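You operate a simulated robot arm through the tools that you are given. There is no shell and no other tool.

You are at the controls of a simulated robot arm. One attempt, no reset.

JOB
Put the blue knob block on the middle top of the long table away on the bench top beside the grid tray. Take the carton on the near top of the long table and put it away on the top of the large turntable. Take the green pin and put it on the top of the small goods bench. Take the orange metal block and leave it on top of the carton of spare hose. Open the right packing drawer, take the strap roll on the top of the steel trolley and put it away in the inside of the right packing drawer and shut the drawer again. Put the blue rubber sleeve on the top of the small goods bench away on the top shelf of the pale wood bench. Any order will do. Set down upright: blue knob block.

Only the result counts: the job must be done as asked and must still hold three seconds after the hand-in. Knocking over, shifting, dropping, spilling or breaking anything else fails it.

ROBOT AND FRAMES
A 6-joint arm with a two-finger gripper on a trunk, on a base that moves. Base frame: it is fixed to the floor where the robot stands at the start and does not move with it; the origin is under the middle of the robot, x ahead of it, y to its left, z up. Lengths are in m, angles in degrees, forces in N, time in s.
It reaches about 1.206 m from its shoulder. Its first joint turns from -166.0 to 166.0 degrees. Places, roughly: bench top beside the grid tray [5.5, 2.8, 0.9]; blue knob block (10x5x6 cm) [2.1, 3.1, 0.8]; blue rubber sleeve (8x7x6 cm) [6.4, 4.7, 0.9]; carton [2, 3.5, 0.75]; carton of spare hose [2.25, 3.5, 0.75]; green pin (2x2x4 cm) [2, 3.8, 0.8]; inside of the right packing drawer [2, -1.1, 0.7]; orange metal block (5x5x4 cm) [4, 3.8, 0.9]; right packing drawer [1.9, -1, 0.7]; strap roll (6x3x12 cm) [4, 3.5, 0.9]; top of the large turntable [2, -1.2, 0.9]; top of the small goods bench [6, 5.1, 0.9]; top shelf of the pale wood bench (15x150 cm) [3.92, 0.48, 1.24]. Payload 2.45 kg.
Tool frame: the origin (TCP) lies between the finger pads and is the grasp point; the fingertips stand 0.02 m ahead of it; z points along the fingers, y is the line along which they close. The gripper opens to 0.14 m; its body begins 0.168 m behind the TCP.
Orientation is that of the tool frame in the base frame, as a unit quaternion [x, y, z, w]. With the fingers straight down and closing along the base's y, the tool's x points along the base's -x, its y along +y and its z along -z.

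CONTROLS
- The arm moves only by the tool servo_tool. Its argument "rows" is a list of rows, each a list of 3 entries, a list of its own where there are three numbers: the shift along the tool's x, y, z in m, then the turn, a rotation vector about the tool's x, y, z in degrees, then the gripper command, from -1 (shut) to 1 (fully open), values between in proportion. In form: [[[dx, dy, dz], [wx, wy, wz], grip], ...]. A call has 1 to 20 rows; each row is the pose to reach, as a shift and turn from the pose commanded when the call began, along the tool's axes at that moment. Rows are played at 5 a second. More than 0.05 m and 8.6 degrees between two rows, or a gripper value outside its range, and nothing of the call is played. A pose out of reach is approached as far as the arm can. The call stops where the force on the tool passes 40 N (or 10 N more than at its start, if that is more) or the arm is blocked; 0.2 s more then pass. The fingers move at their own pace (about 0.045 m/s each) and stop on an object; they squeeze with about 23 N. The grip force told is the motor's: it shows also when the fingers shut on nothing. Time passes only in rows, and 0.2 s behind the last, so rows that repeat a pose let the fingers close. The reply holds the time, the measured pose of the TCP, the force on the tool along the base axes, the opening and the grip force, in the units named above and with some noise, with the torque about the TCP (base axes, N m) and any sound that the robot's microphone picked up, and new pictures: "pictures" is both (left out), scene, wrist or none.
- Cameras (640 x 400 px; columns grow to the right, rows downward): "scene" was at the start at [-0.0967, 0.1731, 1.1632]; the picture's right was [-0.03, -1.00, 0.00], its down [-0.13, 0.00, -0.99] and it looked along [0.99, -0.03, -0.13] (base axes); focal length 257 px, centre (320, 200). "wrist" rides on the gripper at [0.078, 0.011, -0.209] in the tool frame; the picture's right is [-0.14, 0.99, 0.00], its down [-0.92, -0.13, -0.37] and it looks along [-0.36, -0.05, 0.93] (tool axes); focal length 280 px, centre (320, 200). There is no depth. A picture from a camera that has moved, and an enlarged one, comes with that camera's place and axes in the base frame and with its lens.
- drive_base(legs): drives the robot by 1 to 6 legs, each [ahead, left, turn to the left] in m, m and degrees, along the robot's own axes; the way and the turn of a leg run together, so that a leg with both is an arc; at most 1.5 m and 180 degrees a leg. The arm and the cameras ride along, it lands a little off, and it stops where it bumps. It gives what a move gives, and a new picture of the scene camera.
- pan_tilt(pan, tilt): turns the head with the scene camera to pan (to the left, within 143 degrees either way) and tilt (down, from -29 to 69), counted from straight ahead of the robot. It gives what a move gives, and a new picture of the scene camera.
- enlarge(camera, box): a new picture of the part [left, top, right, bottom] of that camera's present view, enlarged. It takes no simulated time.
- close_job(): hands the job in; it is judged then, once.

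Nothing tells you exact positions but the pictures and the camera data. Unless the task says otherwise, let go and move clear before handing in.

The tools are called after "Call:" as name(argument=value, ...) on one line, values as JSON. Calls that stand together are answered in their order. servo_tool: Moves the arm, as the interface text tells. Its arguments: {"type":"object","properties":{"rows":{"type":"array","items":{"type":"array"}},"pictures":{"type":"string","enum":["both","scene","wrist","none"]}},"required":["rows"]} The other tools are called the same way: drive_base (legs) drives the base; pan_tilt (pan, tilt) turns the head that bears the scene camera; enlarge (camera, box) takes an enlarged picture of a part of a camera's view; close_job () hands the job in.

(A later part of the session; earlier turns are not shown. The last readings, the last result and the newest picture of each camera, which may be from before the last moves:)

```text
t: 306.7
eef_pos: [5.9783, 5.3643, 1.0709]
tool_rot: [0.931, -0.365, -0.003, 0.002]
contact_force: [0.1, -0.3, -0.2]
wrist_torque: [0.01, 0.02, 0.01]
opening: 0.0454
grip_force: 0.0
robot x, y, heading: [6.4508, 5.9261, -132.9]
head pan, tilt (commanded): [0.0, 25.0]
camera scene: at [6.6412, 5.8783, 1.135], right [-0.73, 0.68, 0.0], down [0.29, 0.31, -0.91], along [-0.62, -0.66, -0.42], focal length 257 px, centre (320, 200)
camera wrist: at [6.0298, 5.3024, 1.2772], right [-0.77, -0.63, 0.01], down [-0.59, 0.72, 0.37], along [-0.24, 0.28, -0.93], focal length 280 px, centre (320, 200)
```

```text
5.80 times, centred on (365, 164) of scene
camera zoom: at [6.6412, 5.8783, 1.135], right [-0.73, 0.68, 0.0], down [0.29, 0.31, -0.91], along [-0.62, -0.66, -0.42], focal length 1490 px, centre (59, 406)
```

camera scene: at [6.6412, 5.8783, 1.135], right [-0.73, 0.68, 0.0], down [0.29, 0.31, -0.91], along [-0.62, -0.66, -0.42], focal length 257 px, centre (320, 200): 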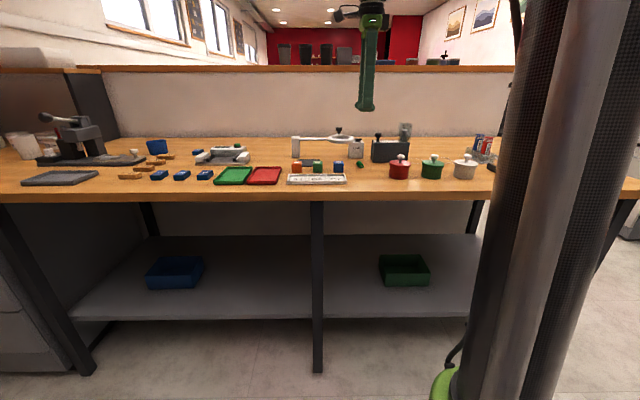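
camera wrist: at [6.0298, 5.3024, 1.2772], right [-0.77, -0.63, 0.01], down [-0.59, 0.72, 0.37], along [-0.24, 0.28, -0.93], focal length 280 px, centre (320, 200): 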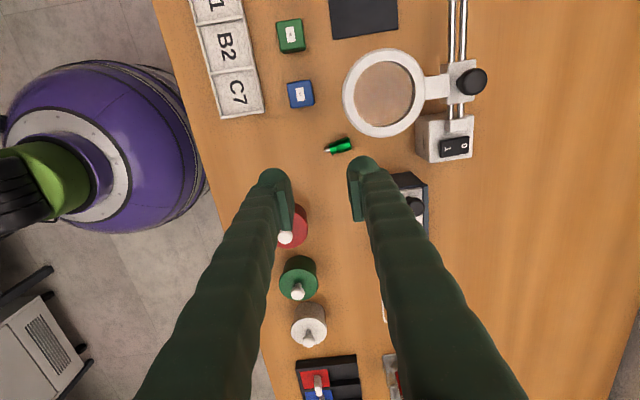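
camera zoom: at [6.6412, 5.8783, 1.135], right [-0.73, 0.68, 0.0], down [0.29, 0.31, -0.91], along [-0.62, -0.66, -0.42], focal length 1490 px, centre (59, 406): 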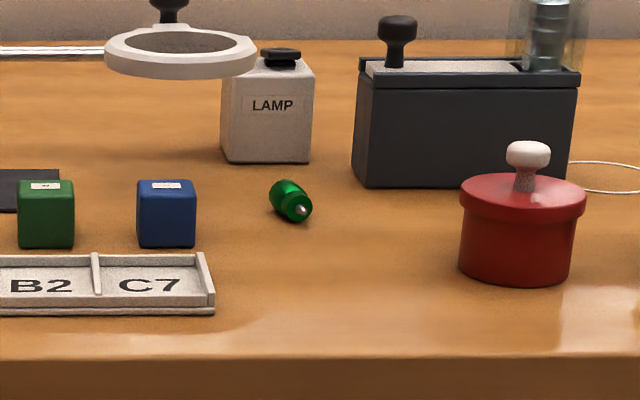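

The pin now lies on the bench top, clear of everything, which meets the request. I raise and retract, then strafe left toward the blue sleeve.

Call:
servo_tool(rows=[[[0, -0.03, -0.03], [0, 0, 0], 0.5], [[0, -0.06, -0.06], [0, 0, 0], 1], [[0, -0.1, -0.07], [0, 0, 0], 1], [[0, -0.14, -0.07], [0, 0, 0], 1]], pictures="none")

Call:
drive_base(legs=[[0, 0.8, -2]])

Call:
pan_tilt(pan=0, tilt=25)

Call:
servo_tool(rows=[[[0, 0, 0], [0, 0, 0], 1]], pictures="wrist")

```text
t: 307.7
eef_pos: [6.0723, 5.467, 1.1366]
tool_rot: [0.931, -0.365, -0.001, 0.003]
contact_force: [-0.3, -1.0, -1.4]
wrist_torque: [0.07, -0.03, 0.02]
opening: 0.133
grip_force: 0.0
robot x, y, heading: [6.4454, 5.9233, -133.1]
head pan, tilt (commanded): [0.0, 25.0]
```

```text
t: 312.0
eef_pos: [6.6339, 4.9164, 1.1368]
tool_rot: [0.923, -0.385, -0.001, 0.002]
contact_force: [-0.5, -0.2, 0.7]
wrist_torque: [0.01, -0.02, -0.02]
opening: 0.1403
grip_force: 0.1
robot x, y, heading: [7.0254, 5.3532, -135.8]
head pan, tilt (commanded): [0.0, 25.0]
camera scene: at [7.2209, 5.3027, 1.135], right [-0.7, 0.71, 0.0], down [0.3, 0.3, -0.91], along [-0.65, -0.63, -0.42], focal length 257 px, centre (320, 200)
```

scene: 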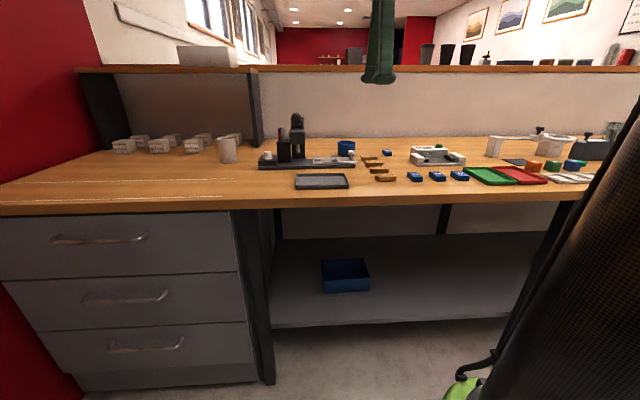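

```text
t: 312.6
eef_pos: [6.6343, 4.9169, 1.1373]
tool_rot: [0.922, -0.386, -0.001, 0.001]
contact_force: [0.1, -0.4, -0.3]
wrist_torque: [-0.03, 0.04, 0.01]
opening: 0.1397
grip_force: 0.2
robot x, y, heading: [7.0244, 5.3575, -135.8]
head pan, tilt (commanded): [0.0, 25.0]
camera scene: at [7.2209, 5.3027, 1.135], right [-0.7, 0.71, 0.0], down [0.3, 0.3, -0.91], along [-0.65, -0.63, -0.42], focal length 257 px, centre (320, 200)
```

scene: 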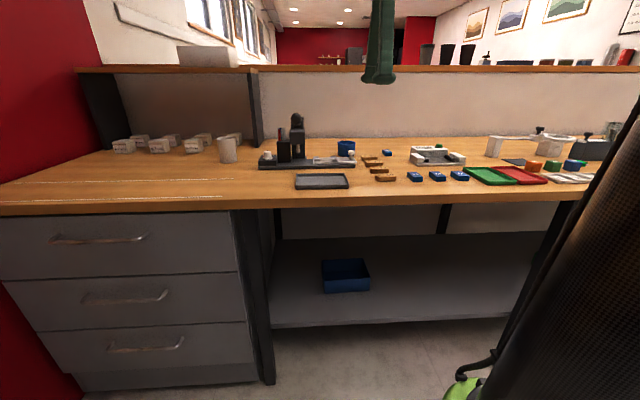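

```text
t: 313.0
eef_pos: [6.6342, 4.9168, 1.1366]
tool_rot: [0.923, -0.385, -0.002, 0.002]
contact_force: [0.0, -0.8, 0.1]
wrist_torque: [0.01, -0.02, 0.0]
opening: 0.1404
grip_force: 0.0
robot x, y, heading: [7.0302, 5.3599, -135.6]
head pan, tilt (commanded): [0.0, 25.0]
camera wrist: at [6.6818, 4.8526, 1.3446], right [-0.8, -0.6, 0.01], down [-0.55, 0.75, 0.37], along [-0.22, 0.29, -0.93], focal length 280 px, centre (320, 200)
```

wrist: 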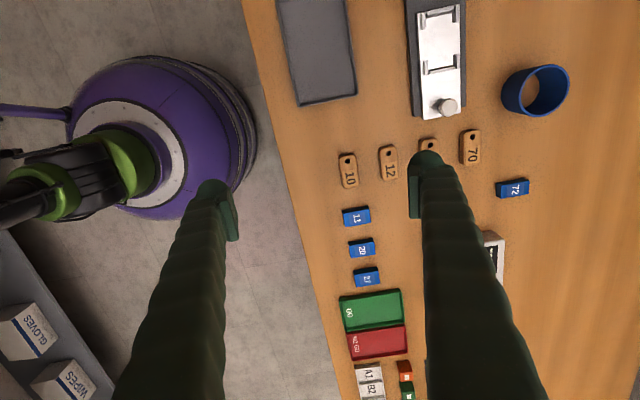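

The blue sleeve is a hollow ring seen at the upper right of the wrist picture. I enlarge it.

Call:
enlarge(camera="wrist", box=[440, 40, 600, 140])

Call:
enlarge(camera="scene", box=[250, 100, 410, 200])

```text
4.00 times, centred on (520, 90) of wrist
camera zoom: at [6.6818, 4.8526, 1.3446], right [-0.8, -0.6, 0.01], down [-0.55, 0.75, 0.37], along [-0.22, 0.29, -0.93], focal length 1122 px, centre (-480, 640)
```

zoom: 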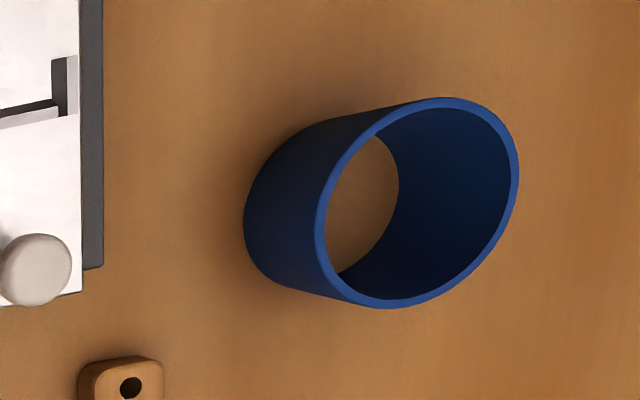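

```text
4.00 times, centred on (330, 150) of scene
camera zoom: at [7.2209, 5.3027, 1.135], right [-0.7, 0.71, 0.0], down [0.3, 0.3, -0.91], along [-0.65, -0.63, -0.42], focal length 1028 px, centre (280, 400)
```

zoom: 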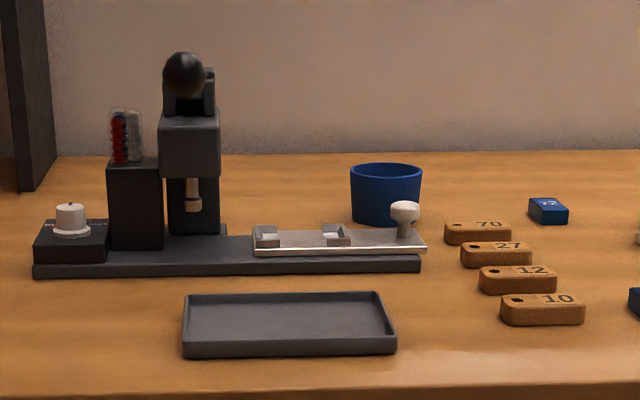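

The sleeve is a ring about 7 cm wide at (6.42, 4.66), top near z=0.91. Because its destination shelf is high (1.24 m), I will grip it with the fingers pitched 40° forward, closing sideways; first I turn the tool back to its neutral roll.

Call:
servo_tool(rows=[[[0, 0, 0], [0, 0, -8], 1], [[0, 0, 0], [0, 0, -16], 1], [[0, 0, 0], [0, 0, -24], 1], [[0, 0, 0], [0, 0, -32], 1], [[0, 0, 0], [0, 0, -40], 1], [[0, 0, 0], [0, 0, -48], 1], [[0, 0, 0], [0, 0, -56], 1], [[0, 0, 0], [0, 0, -64], 1], [[0, 0, 0], [0, 0, -72], 1], [[0, 0, 0], [0, 0, -80], 1], [[0, 0, 0], [0, 0, -88], 1], [[0, 0, 0], [0, 0, -91], 1]], pictures="wrist")

```text
t: 315.6
eef_pos: [6.6334, 4.9173, 1.1364]
tool_rot: [0.922, 0.388, -0.003, 0.0]
contact_force: [-0.7, -0.6, -0.4]
wrist_torque: [0.02, -0.01, -0.01]
opening: 0.1402
grip_force: 0.1
robot x, y, heading: [7.0305, 5.3592, -135.7]
head pan, tilt (commanded): [0.0, 25.0]
camera wrist: at [6.6965, 4.964, 1.3436], right [0.61, -0.79, 0.0], down [-0.73, -0.57, 0.37], along [-0.3, -0.23, -0.93], focal length 280 px, centre (320, 200)
```

wrist: 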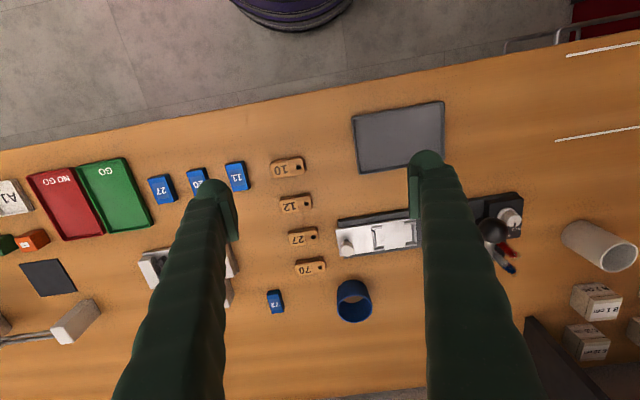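

Now I pitch the gripper 40° forward and move to a standoff in front of and above the sleeve.

Call:
servo_tool(rows=[[[-0.03, 0.004, 0], [0, -6, 0], 1], [[-0.06, 0.008, 0.02], [0, -12, 0], 1], [[-0.095, 0.012, 0.04], [0, -18, 0], 1], [[-0.13, 0.016, 0.06], [0, -24, 0], 1], [[-0.165, 0.02, 0.08], [0, -30, 0], 1], [[-0.195, 0.024, 0.105], [0, -36, 0], 1], [[-0.225, 0.028, 0.13], [0, -40, 0], 1], [[-0.251, 0.03, 0.154], [0, -40, 0], 1]], pictures="both")

Call:
enlarge(camera="wrist", box=[220, 100, 420, 225])

```text
t: 317.4
eef_pos: [6.4804, 4.7179, 0.9848]
tool_rot: [0.865, 0.364, -0.318, 0.133]
contact_force: [0.2, -0.3, 0.1]
wrist_torque: [-0.01, 0.03, 0.0]
opening: 0.1402
grip_force: 0.0
robot x, y, heading: [7.0267, 5.359, -135.7]
head pan, tilt (commanded): [0.0, 25.0]
camera scene: at [7.221, 5.3028, 1.135], right [-0.7, 0.71, 0.0], down [0.3, 0.3, -0.91], along [-0.65, -0.63, -0.42], focal length 257 px, centre (320, 200)
camera wrist: at [6.6241, 4.8474, 1.092], right [0.63, -0.77, 0.09], down [-0.41, -0.24, 0.88], along [-0.65, -0.59, -0.47], focal length 280 px, centre (320, 200)
```

scene: 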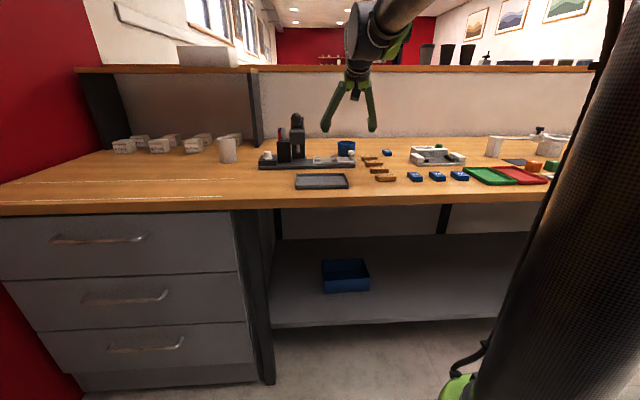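
wrist: 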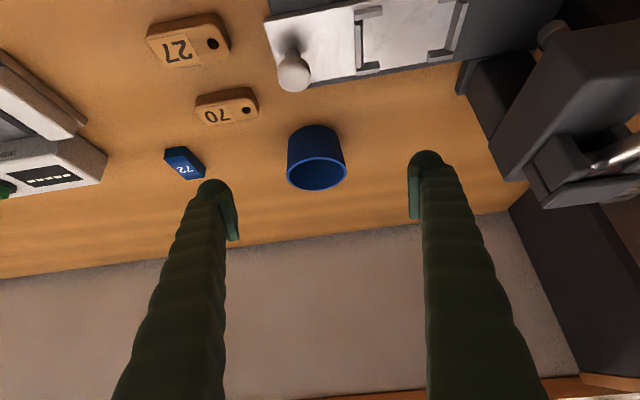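

```text
3.20 times, centred on (320, 162) of wrist
camera zoom: at [6.6241, 4.8474, 1.092], right [0.63, -0.77, 0.09], down [-0.41, -0.24, 0.88], along [-0.65, -0.59, -0.47], focal length 897 px, centre (320, 320)
```

zoom: 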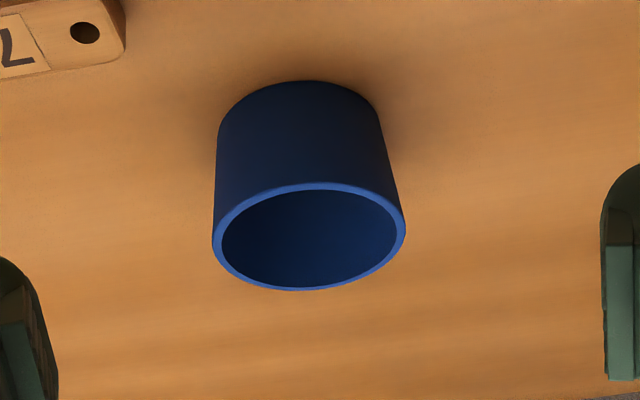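

The sleeve is centred along the approach direction, 12.4 cm away. I advance, close on it and check.

Call:
servo_tool(rows=[[[0, -0.002, 0.03], [0, 0, 0], 0.7], [[0, -0.004, 0.06], [0, 0, 0], 0.6], [[0, -0.0046, 0.09], [0, 0, 0], 0.6], [[0, -0.0046, 0.11], [0, 0, 0], 0.6], [[0, -0.0046, 0.122], [0, 0, 0], 0.6], [[0, -0.0046, 0.122], [0, 0, 0], 0.3], [[0, -0.0046, 0.122], [0, 0, 0], 0], [[0, -0.0046, 0.122], [0, 0, 0], -0.3], [[0, -0.0046, 0.122], [0, 0, 0], -0.6], [[0, -0.0046, 0.122], [0, 0, 0], -1], [[0, -0.0046, 0.122], [0, 0, 0], -1]], pictures="both")

```text
t: 319.8
eef_pos: [6.4184, 4.6623, 0.8902]
tool_rot: [0.865, 0.364, -0.318, 0.133]
contact_force: [0.0, 0.8, -0.3]
wrist_torque: [0.02, 0.02, 0.0]
opening: 0.0712
grip_force: 23.0
robot x, y, heading: [7.029, 5.3586, -135.6]
head pan, tilt (commanded): [0.0, 25.0]
camera scene: at [7.2209, 5.3026, 1.135], right [-0.7, 0.71, 0.0], down [0.3, 0.3, -0.91], along [-0.65, -0.63, -0.42], focal length 257 px, centre (320, 200)
camera wrist: at [6.562, 4.7924, 0.9987], right [0.63, -0.77, 0.09], down [-0.42, -0.24, 0.88], along [-0.65, -0.59, -0.47], focal length 280 px, centre (320, 200)
```

scene: 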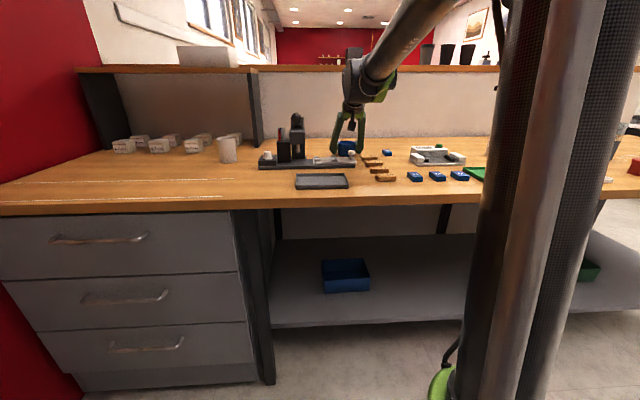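
wrist: 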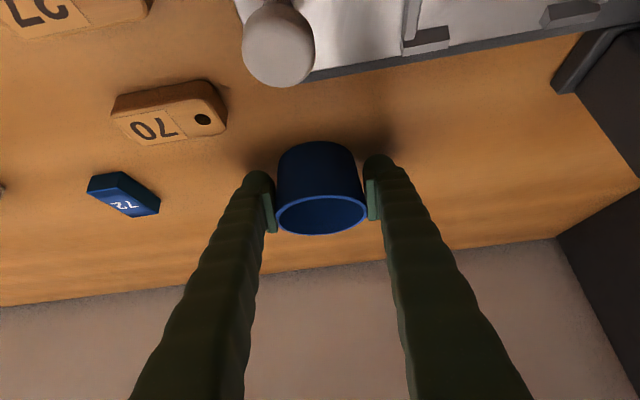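

The sleeve is gripped (7.1 cm). I lift it straight up, then retract.

Call:
servo_tool(rows=[[[-0.013, 0, -0.0152], [0, 0, 0], -1], [[-0.039, 0, -0.0457], [0, 0, 0], -1], [[-0.065, 0, -0.0761], [0, 0, 0], -1], [[-0.091, 0, -0.1066], [0, 0, 0], -1], [[-0.117, 0, -0.137], [0, 0, 0], -1], [[-0.143, 0, -0.1675], [0, 0, 0], -1], [[-0.162, 0, -0.19], [0, 0, 0], -1], [[-0.135, 0, -0.21], [0, 0, 0], -1], [[-0.105, 0, -0.235], [0, 0, 0], -1], [[-0.075, 0, -0.26], [0, 0, 0], -1], [[-0.045, 0, -0.285], [0, 0, 0], -1], [[-0.015, 0, -0.31], [0, 0, 0], -1]], pictures="both")

```text
t: 322.4
eef_pos: [6.553, 4.7958, 1.1342]
tool_rot: [0.865, 0.364, -0.317, 0.133]
contact_force: [0.3, 1.2, -0.4]
wrist_torque: [0.0, 0.0, 0.0]
opening: 0.0715
grip_force: 23.0
robot x, y, heading: [7.0315, 5.3564, -135.7]
head pan, tilt (commanded): [0.0, 25.0]
camera scene: at [7.2207, 5.3024, 1.135], right [-0.7, 0.71, 0.0], down [0.3, 0.3, -0.91], along [-0.65, -0.63, -0.42], focal length 257 px, centre (320, 200)
camera wrist: at [6.6969, 4.9272, 1.2422], right [0.63, -0.77, 0.09], down [-0.41, -0.24, 0.88], along [-0.65, -0.59, -0.47], focal length 280 px, centre (320, 200)
```

scene: 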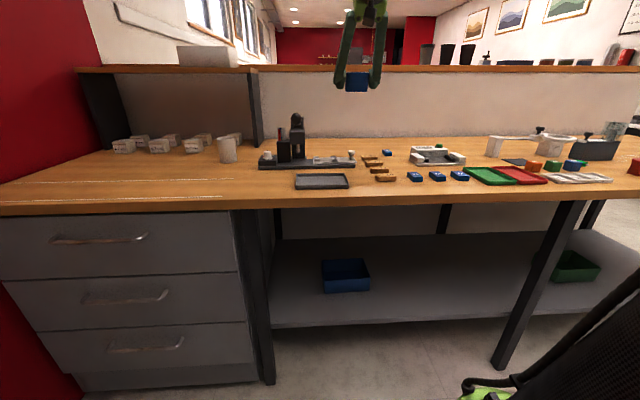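
wrist: 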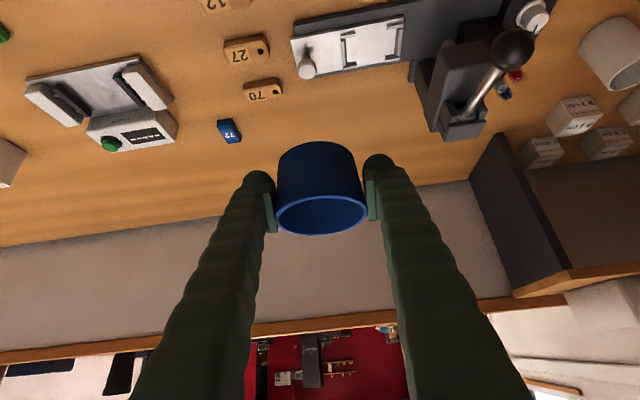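

The sleeve is held firmly. I retract it and drive back around the partition the way I came.

Call:
servo_tool(rows=[[[0.03, 0, -0.025], [0, 0, 0], -1], [[0.06, 0, -0.05], [0, 0, 0], -1], [[0.09, 0, -0.075], [0, 0, 0], -1], [[0.11, 0, -0.1], [0, 0, 0], -1]], pictures="none")

Call:
drive_base(legs=[[0, -1.1, 0.7], [0, -1.1, 0]])

Call:
pan_tilt(pan=25, tilt=20)

Call:
enlarge(camera="scene", box=[100, 80, 400, 268])

```text
t: 323.4
eef_pos: [6.6535, 4.9043, 1.1431]
tool_rot: [0.865, 0.364, -0.318, 0.134]
contact_force: [-0.8, 0.2, -0.2]
wrist_torque: [0.02, -0.05, -0.02]
opening: 0.0712
grip_force: 22.8
robot x, y, heading: [7.03, 5.3568, -135.9]
head pan, tilt (commanded): [0.0, 25.0]
```

```text
t: 334.4
eef_pos: [5.075, 6.4519, 1.1424]
tool_rot: [0.862, 0.373, -0.316, 0.136]
contact_force: [-0.6, 0.7, -0.2]
wrist_torque: [0.0, -0.01, -0.01]
opening: 0.071
grip_force: 22.7
robot x, y, heading: [5.4387, 6.9128, -134.6]
head pan, tilt (commanded): [0.0, 25.0]
camera scene: at [5.6343, 6.8619, 1.135], right [-0.71, 0.7, 0.0], down [0.3, 0.3, -0.91], along [-0.63, -0.65, -0.42], focal length 257 px, centre (320, 200)
```

scene: 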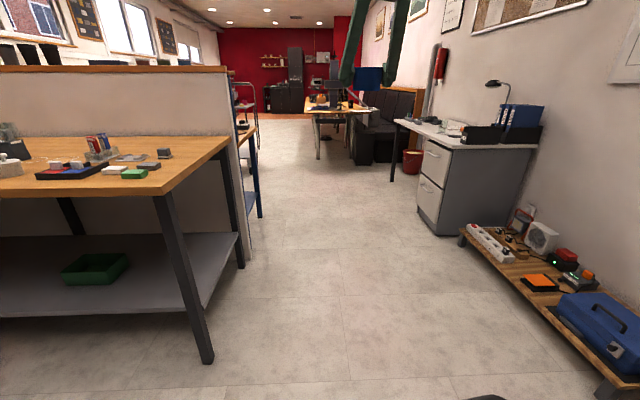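

```text
t: 335.3
eef_pos: [5.0746, 6.4509, 1.1413]
tool_rot: [0.862, 0.372, -0.317, 0.136]
contact_force: [-0.1, -0.8, -0.3]
wrist_torque: [0.03, -0.01, 0.02]
opening: 0.0712
grip_force: 22.9
robot x, y, heading: [5.4422, 6.9121, -134.1]
head pan, tilt (commanded): [25.0, 20.0]
camera scene: at [5.6677, 6.8399, 1.1431], right [-0.94, 0.33, 0.0], down [0.11, 0.32, -0.94], along [-0.31, -0.89, -0.34], focal length 257 px, centre (320, 200)
```

scene: 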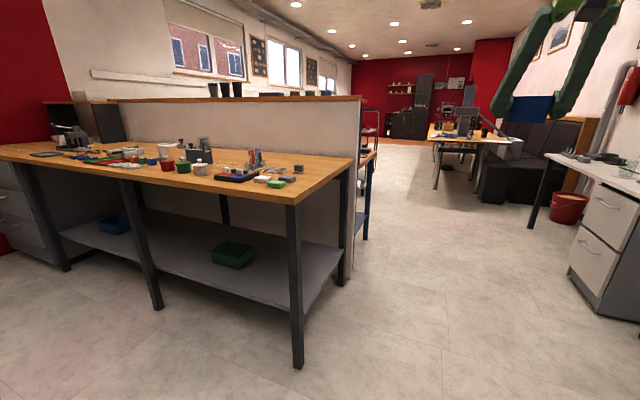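

```text
2.13 times, centred on (250, 174) of scene
camera zoom: at [5.6677, 6.8399, 1.1431], right [-0.94, 0.33, 0.0], down [0.11, 0.32, -0.94], along [-0.31, -0.89, -0.34], focal length 547 px, centre (469, 255)
```

zoom: 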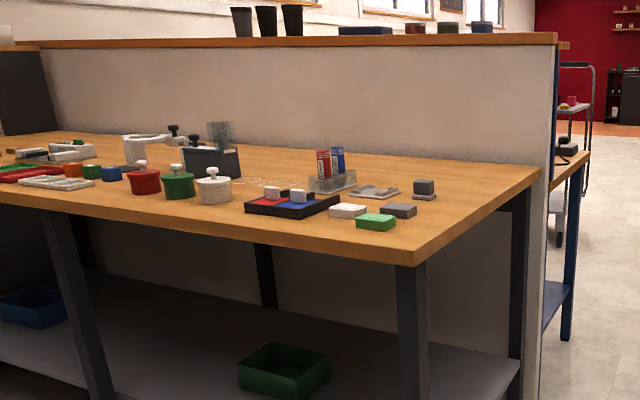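

The way back is clear. I drive down the passage, then turn to go between the trolley and the blue bench.

Call:
drive_base(legs=[[1.25, 0, -0.9], [1.22, 0, 0], [0, 0, 90]])

Call:
pan_tilt(pan=0, tilt=20)

```text
t: 351.0
eef_pos: [4.1658, 4.8113, 1.1426]
tool_rot: [0.362, 0.866, -0.134, 0.318]
contact_force: [0.8, 0.0, -0.8]
wrist_torque: [-0.02, -0.02, 0.01]
opening: 0.0705
grip_force: 23.2
robot x, y, heading: [3.7178, 5.1926, -46.2]
head pan, tilt (commanded): [25.0, 20.0]
camera scene: at [3.8011, 5.4174, 1.1431], right [-0.37, -0.93, 0.0], down [-0.32, 0.13, -0.94], along [0.87, -0.34, -0.34], focal length 257 px, centre (320, 200)
```

scene: 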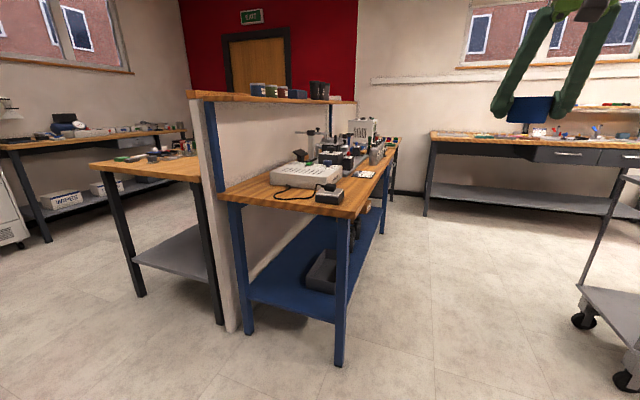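

```text
t: 351.9
eef_pos: [4.1649, 4.81, 1.1417]
tool_rot: [0.362, 0.866, -0.133, 0.318]
contact_force: [-0.4, -0.3, 0.2]
wrist_torque: [-0.01, -0.02, 0.01]
opening: 0.0705
grip_force: 23.2
robot x, y, heading: [3.7174, 5.1898, -46.7]
head pan, tilt (commanded): [0.0, 20.0]
camera scene: at [3.7786, 5.3841, 1.1431], right [-0.73, -0.69, 0.0], down [-0.24, 0.25, -0.94], along [0.65, -0.68, -0.34], focal length 257 px, centre (320, 200)
```

scene: 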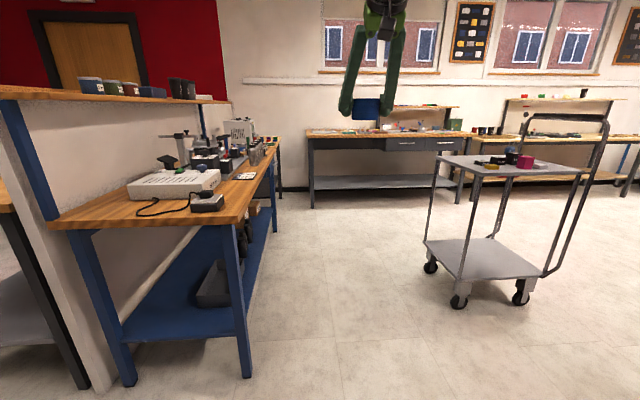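

Call:
drive_base(legs=[[1.05, 0, 1.7], [1.0, 0, 0]])

Call:
pan_tilt(pan=-60, tilt=10)

```text
t: 362.1
eef_pos: [5.6027, 3.3453, 1.1425]
tool_rot: [0.357, 0.868, -0.132, 0.319]
contact_force: [-0.6, -0.7, 0.3]
wrist_torque: [0.0, 0.01, -0.02]
opening: 0.0703
grip_force: 22.6
robot x, y, heading: [5.1511, 3.7202, -45.9]
head pan, tilt (commanded): [0.0, 20.0]
camera scene: at [5.2098, 3.9134, 1.1431], right [-0.72, -0.7, 0.0], down [-0.24, 0.25, -0.94], along [0.65, -0.67, -0.34], focal length 257 px, centre (320, 200)
```

scene: 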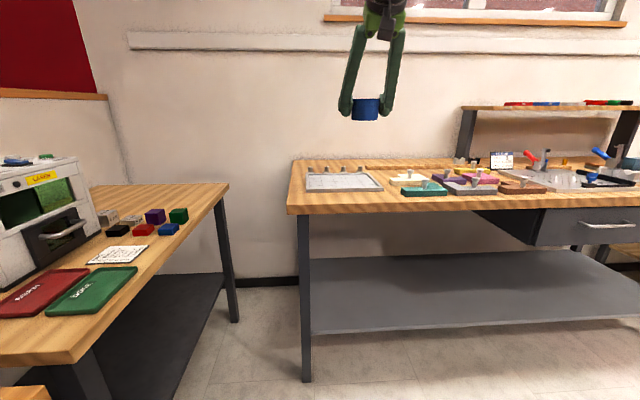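

```text
t: 363.4
eef_pos: [5.6023, 3.3436, 1.143]
tool_rot: [0.357, 0.868, -0.132, 0.318]
contact_force: [0.4, 0.3, -0.2]
wrist_torque: [0.0, -0.04, 0.01]
opening: 0.0703
grip_force: 22.8
robot x, y, heading: [5.1545, 3.721, -45.7]
head pan, tilt (commanded): [-60.0, 10.0]
camera scene: at [5.1195, 3.8908, 1.1594], right [-0.96, 0.27, 0.0], down [0.05, 0.17, -0.98], along [-0.27, -0.95, -0.17], focal length 257 px, centre (320, 200)
```

scene: 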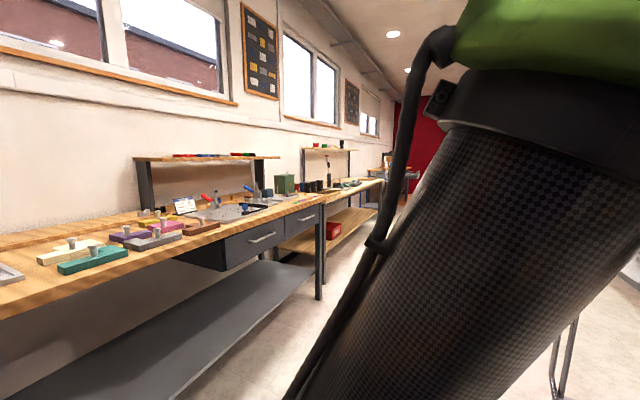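

Now I strafe right along the aisle, a bit further from the benches, toward the pale wood bench.

Call:
drive_base(legs=[[-0.2, -0.3, 0.7], [0, -1.45, 0], [0, -1.4, 0]])

Call:
pan_tilt(pan=0, tilt=10)

Call:
enlarge(camera="scene", box=[140, 120, 500, 345])

```text
t: 369.7
eef_pos: [4.6669, 2.6874, 1.1437]
tool_rot: [0.38, 0.859, -0.14, 0.314]
contact_force: [-0.2, 0.5, -0.6]
wrist_torque: [0.0, 0.03, -0.03]
opening: 0.0703
grip_force: 23.2
robot x, y, heading: [4.2353, 3.0861, -48.7]
head pan, tilt (commanded): [-60.0, 10.0]
stopped in leg 2: the robot was blocked; the commanded pose is now the measured one
camera scene: at [4.2128, 3.258, 1.1594], right [-0.95, 0.32, 0.0], down [0.06, 0.16, -0.98], along [-0.32, -0.93, -0.17], focal length 257 px, centre (320, 200)
```

scene: 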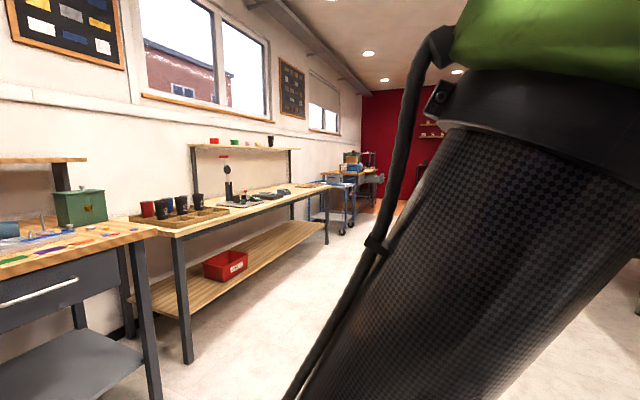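

```text
t: 371.0
eef_pos: [4.6668, 2.6862, 1.1432]
tool_rot: [0.38, 0.859, -0.14, 0.314]
contact_force: [0.7, 0.4, -0.2]
wrist_torque: [-0.01, -0.02, 0.0]
opening: 0.0705
grip_force: 23.0
robot x, y, heading: [4.2352, 3.0874, -49.1]
head pan, tilt (commanded): [0.0, 10.0]
camera scene: at [4.304, 3.2758, 1.1594], right [-0.75, -0.66, 0.0], down [-0.11, 0.13, -0.98], along [0.65, -0.74, -0.17], focal length 257 px, centre (320, 200)
```

scene: 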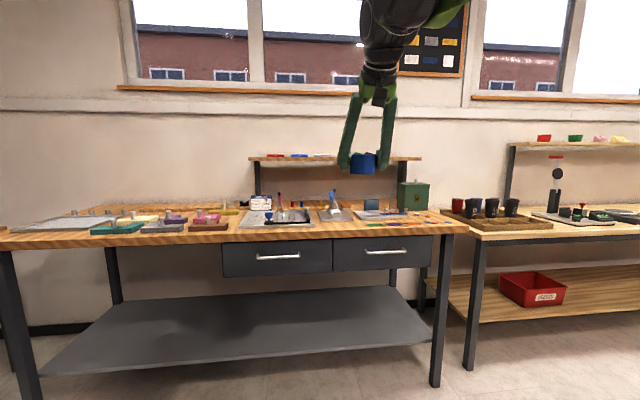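

```text
1.78 times, centred on (320, 232) of scene
camera zoom: at [4.304, 3.2758, 1.1594], right [-0.75, -0.66, 0.0], down [-0.11, 0.13, -0.98], along [0.65, -0.74, -0.17], focal length 457 px, centre (320, 142)
```

zoom: 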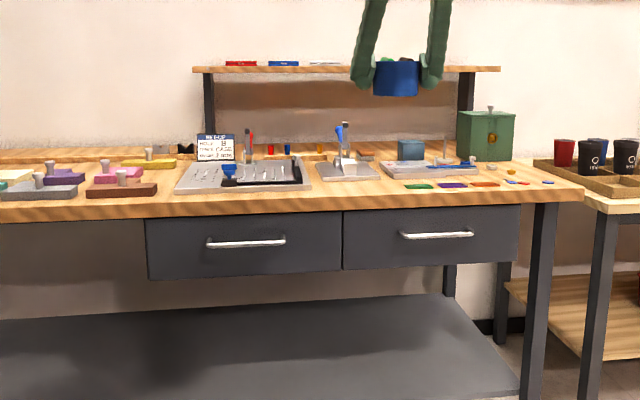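

The robot was blocked — it seems the base touched the trolley's side, since I had backed too near it. I look back at the trolley to check it.

Call:
pan_tilt(pan=140, tilt=25)

```text
t: 373.2
eef_pos: [4.6669, 2.6874, 1.1425]
tool_rot: [0.38, 0.858, -0.14, 0.314]
contact_force: [0.3, 0.3, -0.6]
wrist_torque: [0.0, 0.02, -0.02]
opening: 0.0704
grip_force: 23.0
robot x, y, heading: [4.235, 3.0867, -49.1]
head pan, tilt (commanded): [140.0, 25.0]
camera scene: at [4.2413, 3.4381, 1.135], right [1.0, 0.02, 0.0], down [0.01, -0.42, -0.91], along [-0.02, 0.91, -0.42], focal length 257 px, centre (320, 200)
```

scene: 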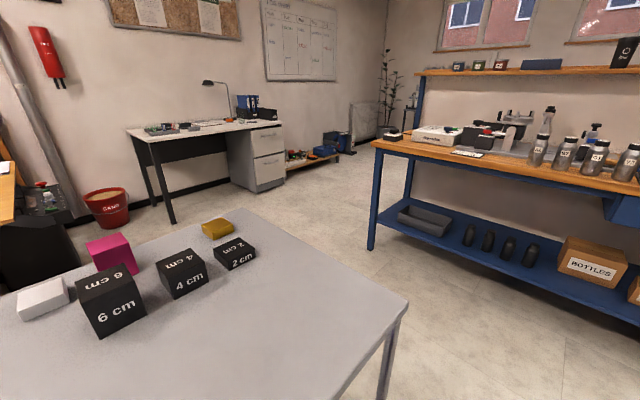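

The trolley's corner and its blocks are where they were (corner still at (4.36, 3.71)), so nothing shifted. I move away from it toward the benches and then continue.

Call:
drive_base(legs=[[0.22, 0, 0], [0, 0, 4.0], [0, -1.1, 0], [0, -0.95, 0]])

Call:
pan_tilt(pan=0, tilt=10)

Call:
enlarge(camera="scene", box=[140, 80, 500, 305])

```text
t: 385.0
eef_pos: [3.4061, 1.1144, 1.1429]
tool_rot: [0.345, 0.873, -0.127, 0.321]
contact_force: [-0.1, 0.1, 0.3]
wrist_torque: [-0.01, 0.0, 0.01]
opening: 0.0703
grip_force: 22.9
robot x, y, heading: [2.9447, 1.4783, -44.3]
head pan, tilt (commanded): [140.0, 25.0]
camera scene: at [2.9209, 1.8286, 1.135], right [0.99, 0.1, 0.0], down [0.04, -0.42, -0.91], along [-0.09, 0.9, -0.42], focal length 257 px, centre (320, 200)
```

scene: 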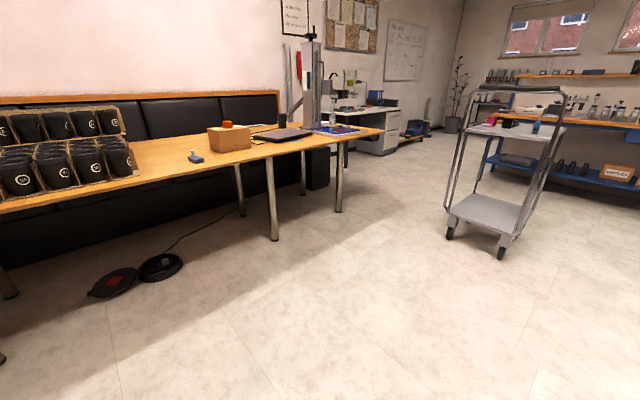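

```text
t: 387.3
eef_pos: [3.4064, 1.1138, 1.1431]
tool_rot: [0.345, 0.873, -0.127, 0.32]
contact_force: [0.1, 0.1, -0.4]
wrist_torque: [0.02, 0.01, -0.01]
opening: 0.0698
grip_force: 23.3
robot x, y, heading: [2.9431, 1.4761, -44.3]
head pan, tilt (commanded): [0.0, 10.0]
camera scene: at [2.9967, 1.6721, 1.1594], right [-0.7, -0.72, 0.0], down [-0.12, 0.12, -0.98], along [0.71, -0.69, -0.17], focal length 257 px, centre (320, 200)
```

scene: 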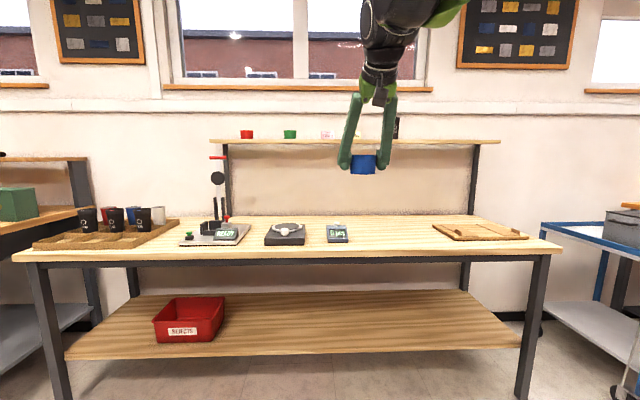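

```text
1.78 times, centred on (320, 192) of scene
camera zoom: at [2.9967, 1.6721, 1.1594], right [-0.7, -0.72, 0.0], down [-0.12, 0.12, -0.98], along [0.71, -0.69, -0.17], focal length 457 px, centre (320, 213)
```

zoom: 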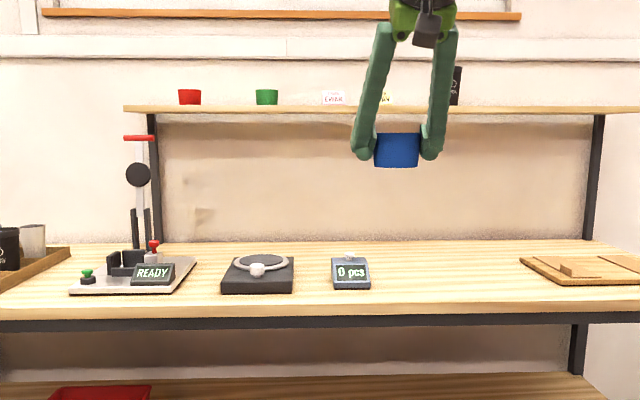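

I see the pale bench's top shelf with cups and cards on it; its right part (u≈2.4–2.8) is free. I strafe right and drive closer.

Call:
drive_base(legs=[[0, -0.5, -0.7], [0.4, 0, 0]])

Call:
servo_tool(rows=[[[-0.026, 0, -0.0305], [0, 0, 0], -1], [[-0.052, 0, -0.061], [0, 0, 0], -1], [[-0.078, 0, -0.0914], [0, 0, 0], -1], [[-0.104, 0, -0.1219], [0, 0, 0], -1], [[-0.13, 0, -0.1523], [0, 0, 0], -1], [[-0.15, 0, -0.177], [0, 0, 0], -1]], pictures="both")

```text
t: 392.3
eef_pos: [3.3344, 0.4687, 1.1423]
tool_rot: [0.353, 0.87, -0.13, 0.32]
contact_force: [-0.6, 0.5, -0.3]
wrist_torque: [-0.04, 0.0, -0.02]
opening: 0.07
grip_force: 23.3
robot x, y, heading: [2.8789, 0.8369, -45.2]
head pan, tilt (commanded): [0.0, 10.0]
camera scene: at [2.9362, 1.0346, 1.1594], right [-0.71, -0.7, 0.0], down [-0.12, 0.12, -0.98], along [0.69, -0.7, -0.17], focal length 257 px, centre (320, 200)
```

scene: 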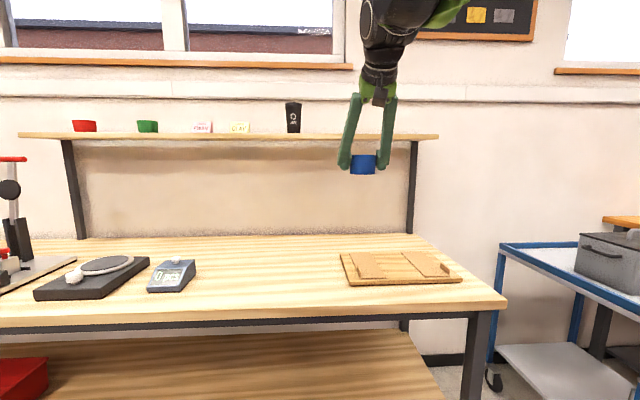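

```text
t: 393.7
eef_pos: [3.3345, 0.47, 1.3778]
tool_rot: [0.354, 0.87, -0.13, 0.319]
contact_force: [-0.2, -0.6, -1.0]
wrist_torque: [0.01, -0.02, -0.01]
opening: 0.0698
grip_force: 23.0
robot x, y, heading: [2.8808, 0.8403, -45.6]
head pan, tilt (commanded): [0.0, 10.0]
camera scene: at [2.9361, 1.0347, 1.1594], right [-0.71, -0.7, 0.0], down [-0.12, 0.12, -0.98], along [0.69, -0.7, -0.17], focal length 257 px, centre (320, 200)
camera wrist: at [3.2033, 0.6119, 1.4854], right [0.77, 0.64, 0.09], down [0.24, -0.41, 0.88], along [0.59, -0.65, -0.47], focal length 280 px, centre (320, 200)
```

scene: 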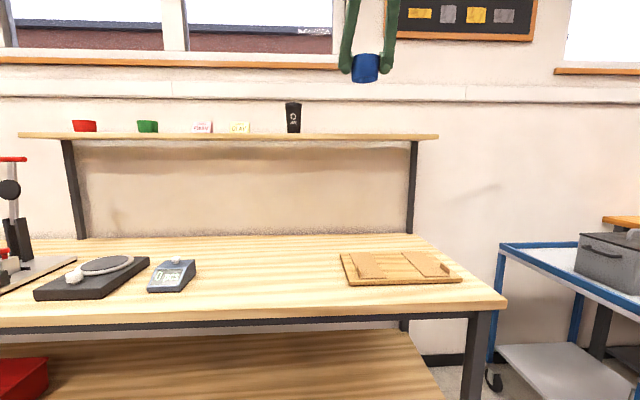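
wrist: 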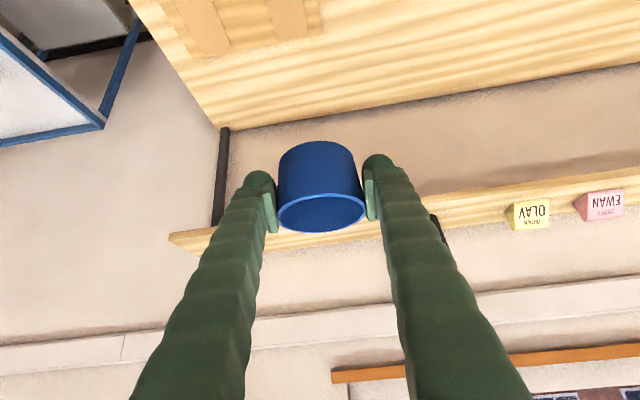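

The right part of the shelf (v −2.35 to −2.49) is free. I move the base 7 cm nearer, then bring the sleeve over the shelf.

Call:
drive_base(legs=[[0.07, 0, 0]])

Call:
servo_tool(rows=[[[-0.005, -0.015, 0.04], [0, 0, 0], -1], [[-0.01, -0.03, 0.075], [0, 0, 0], -1], [[-0.03, -0.04, 0.105], [0, 0, 0], -1], [[-0.06, -0.04, 0.13], [0, 0, 0], -1], [[-0.09, -0.04, 0.155], [0, 0, 0], -1], [[-0.12, -0.04, 0.18], [0, 0, 0], -1], [[-0.15, -0.04, 0.205], [0, 0, 0], -1], [[-0.18, -0.04, 0.232], [0, 0, 0], -1]], pictures="both")

```text
t: 394.7
eef_pos: [3.3828, 0.4195, 1.3772]
tool_rot: [0.354, 0.87, -0.131, 0.319]
contact_force: [0.1, -0.4, -1.2]
wrist_torque: [0.02, 0.0, 0.01]
opening: 0.0702
grip_force: 22.5
robot x, y, heading: [2.9263, 0.7946, -45.1]
head pan, tilt (commanded): [0.0, 10.0]
camera scene: at [2.985, 0.9852, 1.1594], right [-0.71, -0.7, 0.0], down [-0.12, 0.12, -0.98], along [0.69, -0.7, -0.17], focal length 257 px, centre (320, 200)
```

scene: 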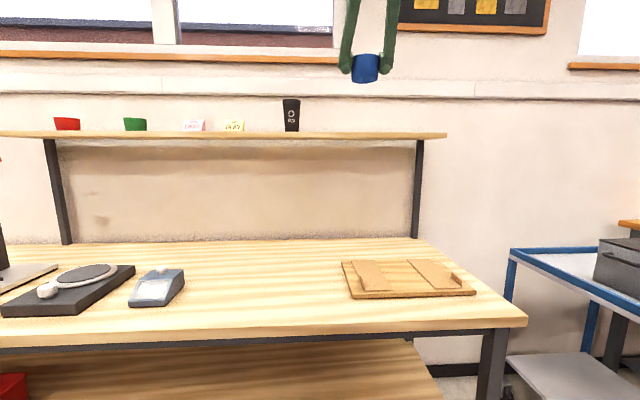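

```text
t: 396.5
eef_pos: [3.5631, 0.1908, 1.3165]
tool_rot: [0.353, 0.87, -0.13, 0.319]
contact_force: [-1.2, 0.6, -0.2]
wrist_torque: [0.0, -0.07, 0.02]
opening: 0.0701
grip_force: 23.2
robot x, y, heading: [2.9292, 0.7909, -45.4]
head pan, tilt (commanded): [0.0, 10.0]
camera scene: at [2.9847, 0.9855, 1.1593], right [-0.71, -0.7, 0.0], down [-0.12, 0.12, -0.98], along [0.69, -0.7, -0.17], focal length 257 px, centre (320, 200)
camera wrist: at [3.431, 0.3338, 1.4243], right [0.77, 0.64, 0.09], down [0.24, -0.41, 0.88], along [0.59, -0.65, -0.47], focal length 280 px, centre (320, 200)
```

scene: 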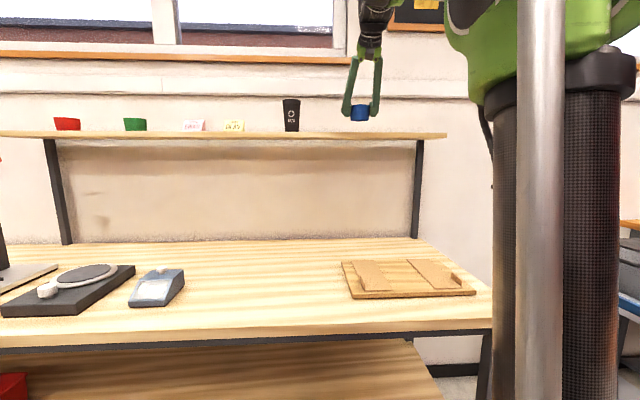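
wrist: 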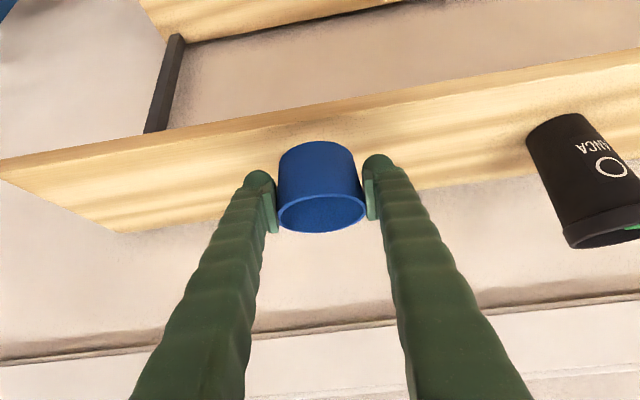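

The sleeve hangs over the shelf's front half. I move 4 cm deeper and lower in small steps until contact.

Call:
servo_tool(rows=[[[-0.0306, 0, 0.0259], [0, 0, 0], -1], [[-0.0209, 0, 0.0374], [0, 0, 0], -1], [[-0.0144, 0, 0.045], [0, 0, 0], -1], [[-0.0112, 0, 0.0488], [0, 0, 0], -1], [[-0.0086, 0, 0.0519], [0, 0, 0], -1], [[-0.0086, 0, 0.0519], [0, 0, 0], -1]], pictures="none")

Call:
enlarge(camera="scene", box=[300, 80, 420, 155])

```text
t: 397.9
eef_pos: [3.5908, 0.1633, 1.2825]
tool_rot: [0.353, 0.87, -0.13, 0.319]
contact_force: [0.0, 0.5, 0.6]
wrist_torque: [0.02, -0.02, 0.0]
opening: 0.0698
grip_force: 23.0
robot x, y, heading: [2.9231, 0.7943, -45.6]
head pan, tilt (commanded): [0.0, 10.0]
```

```text
5.33 times, centred on (360, 118) of scene
camera zoom: at [2.9851, 0.9851, 1.1594], right [-0.71, -0.7, 0.0], down [-0.12, 0.12, -0.98], along [0.69, -0.7, -0.17], focal length 1371 px, centre (107, 640)
```

zoom: 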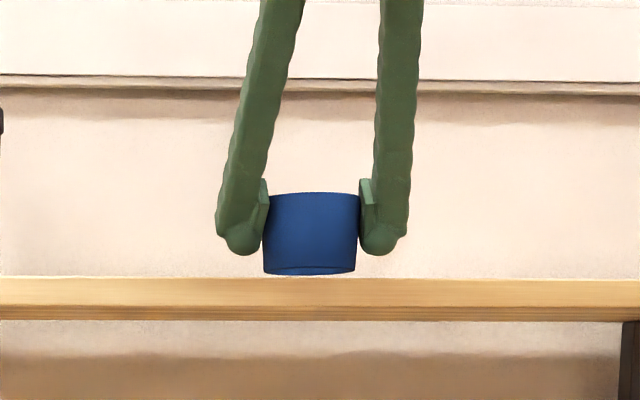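

Call:
servo_tool(rows=[[[0.0019, 0, 0.0023], [0, 0, 0], -1], [[0.0039, 0, 0.0046], [0, 0, 0], -1], [[0.0052, 0, 0.0061], [0, 0, 0], -1]], pictures="none")

Call:
enlarge(camera="scene", box=[300, 80, 420, 155])

```text
t: 398.7
eef_pos: [3.5917, 0.1633, 1.2741]
tool_rot: [0.354, 0.87, -0.13, 0.319]
contact_force: [0.5, -0.5, 0.7]
wrist_torque: [-0.03, -0.04, -0.01]
opening: 0.0695
grip_force: 23.2
robot x, y, heading: [2.9266, 0.7897, -45.3]
head pan, tilt (commanded): [0.0, 10.0]
```

```text
5.33 times, centred on (360, 118) of scene
camera zoom: at [2.985, 0.9851, 1.1594], right [-0.71, -0.7, 0.0], down [-0.12, 0.12, -0.98], along [0.69, -0.7, -0.17], focal length 1371 px, centre (107, 640)
```

zoom: 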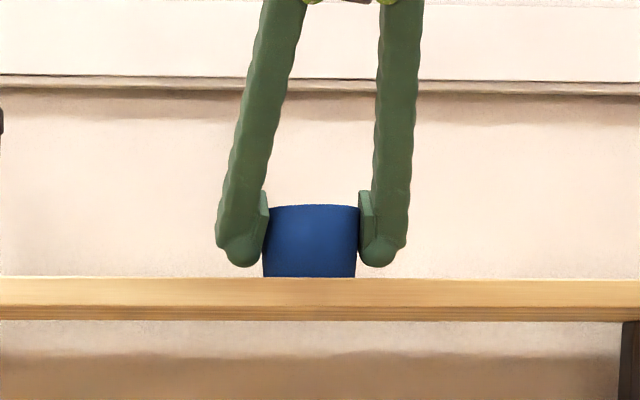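

Call:
servo_tool(rows=[[[0.0019, 0, 0.0023], [0, 0, 0], -1], [[0.0032, 0, 0.0038], [0, 0, 0], -1]], pictures="none")

Call:
enlarge(camera="scene", box=[300, 80, 420, 155])

```text
t: 399.2
eef_pos: [3.5892, 0.1626, 1.2746]
tool_rot: [0.353, 0.869, -0.132, 0.321]
contact_force: [-4.9, 4.3, 14.7]
wrist_torque: [0.09, 0.05, 0.01]
opening: 0.07
grip_force: 23.1
robot x, y, heading: [2.93, 0.7899, -45.5]
head pan, tilt (commanded): [0.0, 10.0]
stopped in row 2: the force on the tool passed its limit at 48 N (the readings are from after the stop); the commanded pose is now the measured one
```

```text
5.33 times, centred on (360, 118) of scene
camera zoom: at [2.9843, 0.9857, 1.1593], right [-0.71, -0.7, 0.0], down [-0.12, 0.12, -0.98], along [0.69, -0.7, -0.17], focal length 1371 px, centre (107, 640)
```

zoom: 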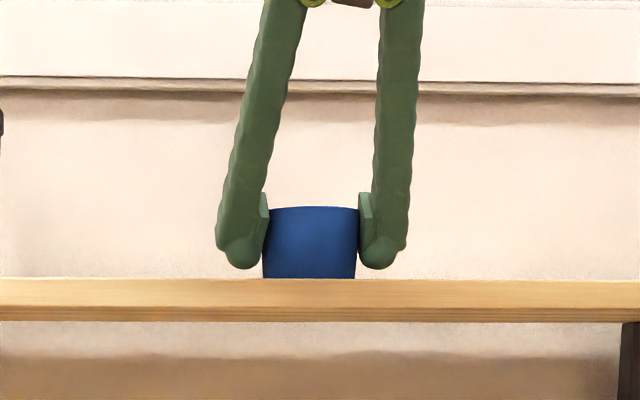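

The sleeve is on the shelf. I open the gripper and retreat along the approach direction.

Call:
servo_tool(rows=[[[0, 0, 0], [0, 0, 0], 0.2], [[0, 0, 0], [0, 0, 0], 0.4], [[0, 0, 0], [0, 0, 0], 0.6], [[0, 0, 0], [0, 0, 0], 0.6], [[0, 0, 0], [0, 0, 0], 0.6], [[0, 0, -0.02], [0, 0, 0], 0.6], [[0, 0, -0.05], [0, 0, 0], 0.6], [[0, 0, -0.08], [0, 0, 0], 0.6], [[0.02, 0, -0.11], [0, 0, 0], 0.6], [[0.05, 0, -0.14], [0, 0, 0], 0.6], [[0.08, 0, -0.17], [0, 0, 0], 0.6], [[0.11, 0, -0.2], [0, 0, 0], 0.6]], pictures="both")

Call:
enlarge(camera="scene", box=[260, 80, 440, 192])

```text
t: 401.8
eef_pos: [3.4366, 0.3121, 1.3543]
tool_rot: [0.353, 0.869, -0.131, 0.321]
contact_force: [0.2, -0.6, 0.1]
wrist_torque: [0.03, 0.01, 0.01]
opening: 0.112
grip_force: 0.2
robot x, y, heading: [2.9271, 0.7956, -45.2]
head pan, tilt (commanded): [0.0, 10.0]
camera scene: at [2.9854, 0.9848, 1.1594], right [-0.71, -0.7, 0.0], down [-0.12, 0.12, -0.98], along [0.69, -0.7, -0.17], focal length 257 px, centre (320, 200)
camera wrist: at [3.3053, 0.4557, 1.4611], right [0.77, 0.64, 0.09], down [0.24, -0.41, 0.88], along [0.6, -0.65, -0.47], focal length 280 px, centre (320, 200)
```

scene: 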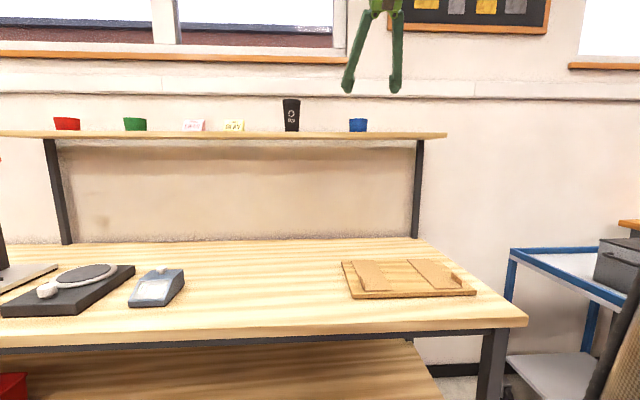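
wrist: 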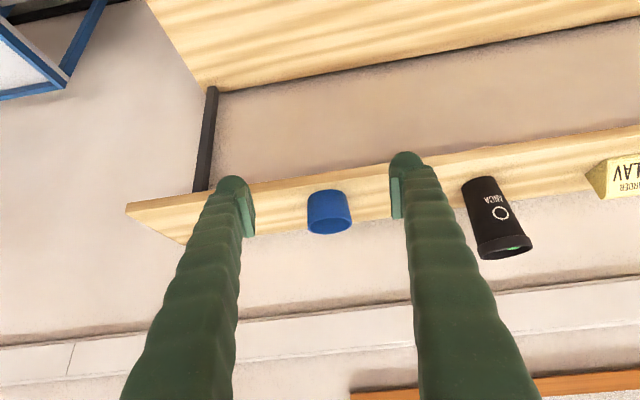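

```text
3.56 times, centred on (350, 136) of scene
camera zoom: at [2.9854, 0.9848, 1.1594], right [-0.71, -0.7, 0.0], down [-0.12, 0.12, -0.98], along [0.69, -0.7, -0.17], focal length 914 px, centre (213, 428)
```

zoom: 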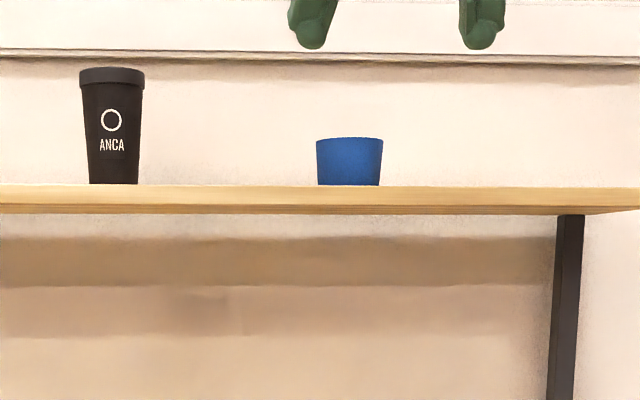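

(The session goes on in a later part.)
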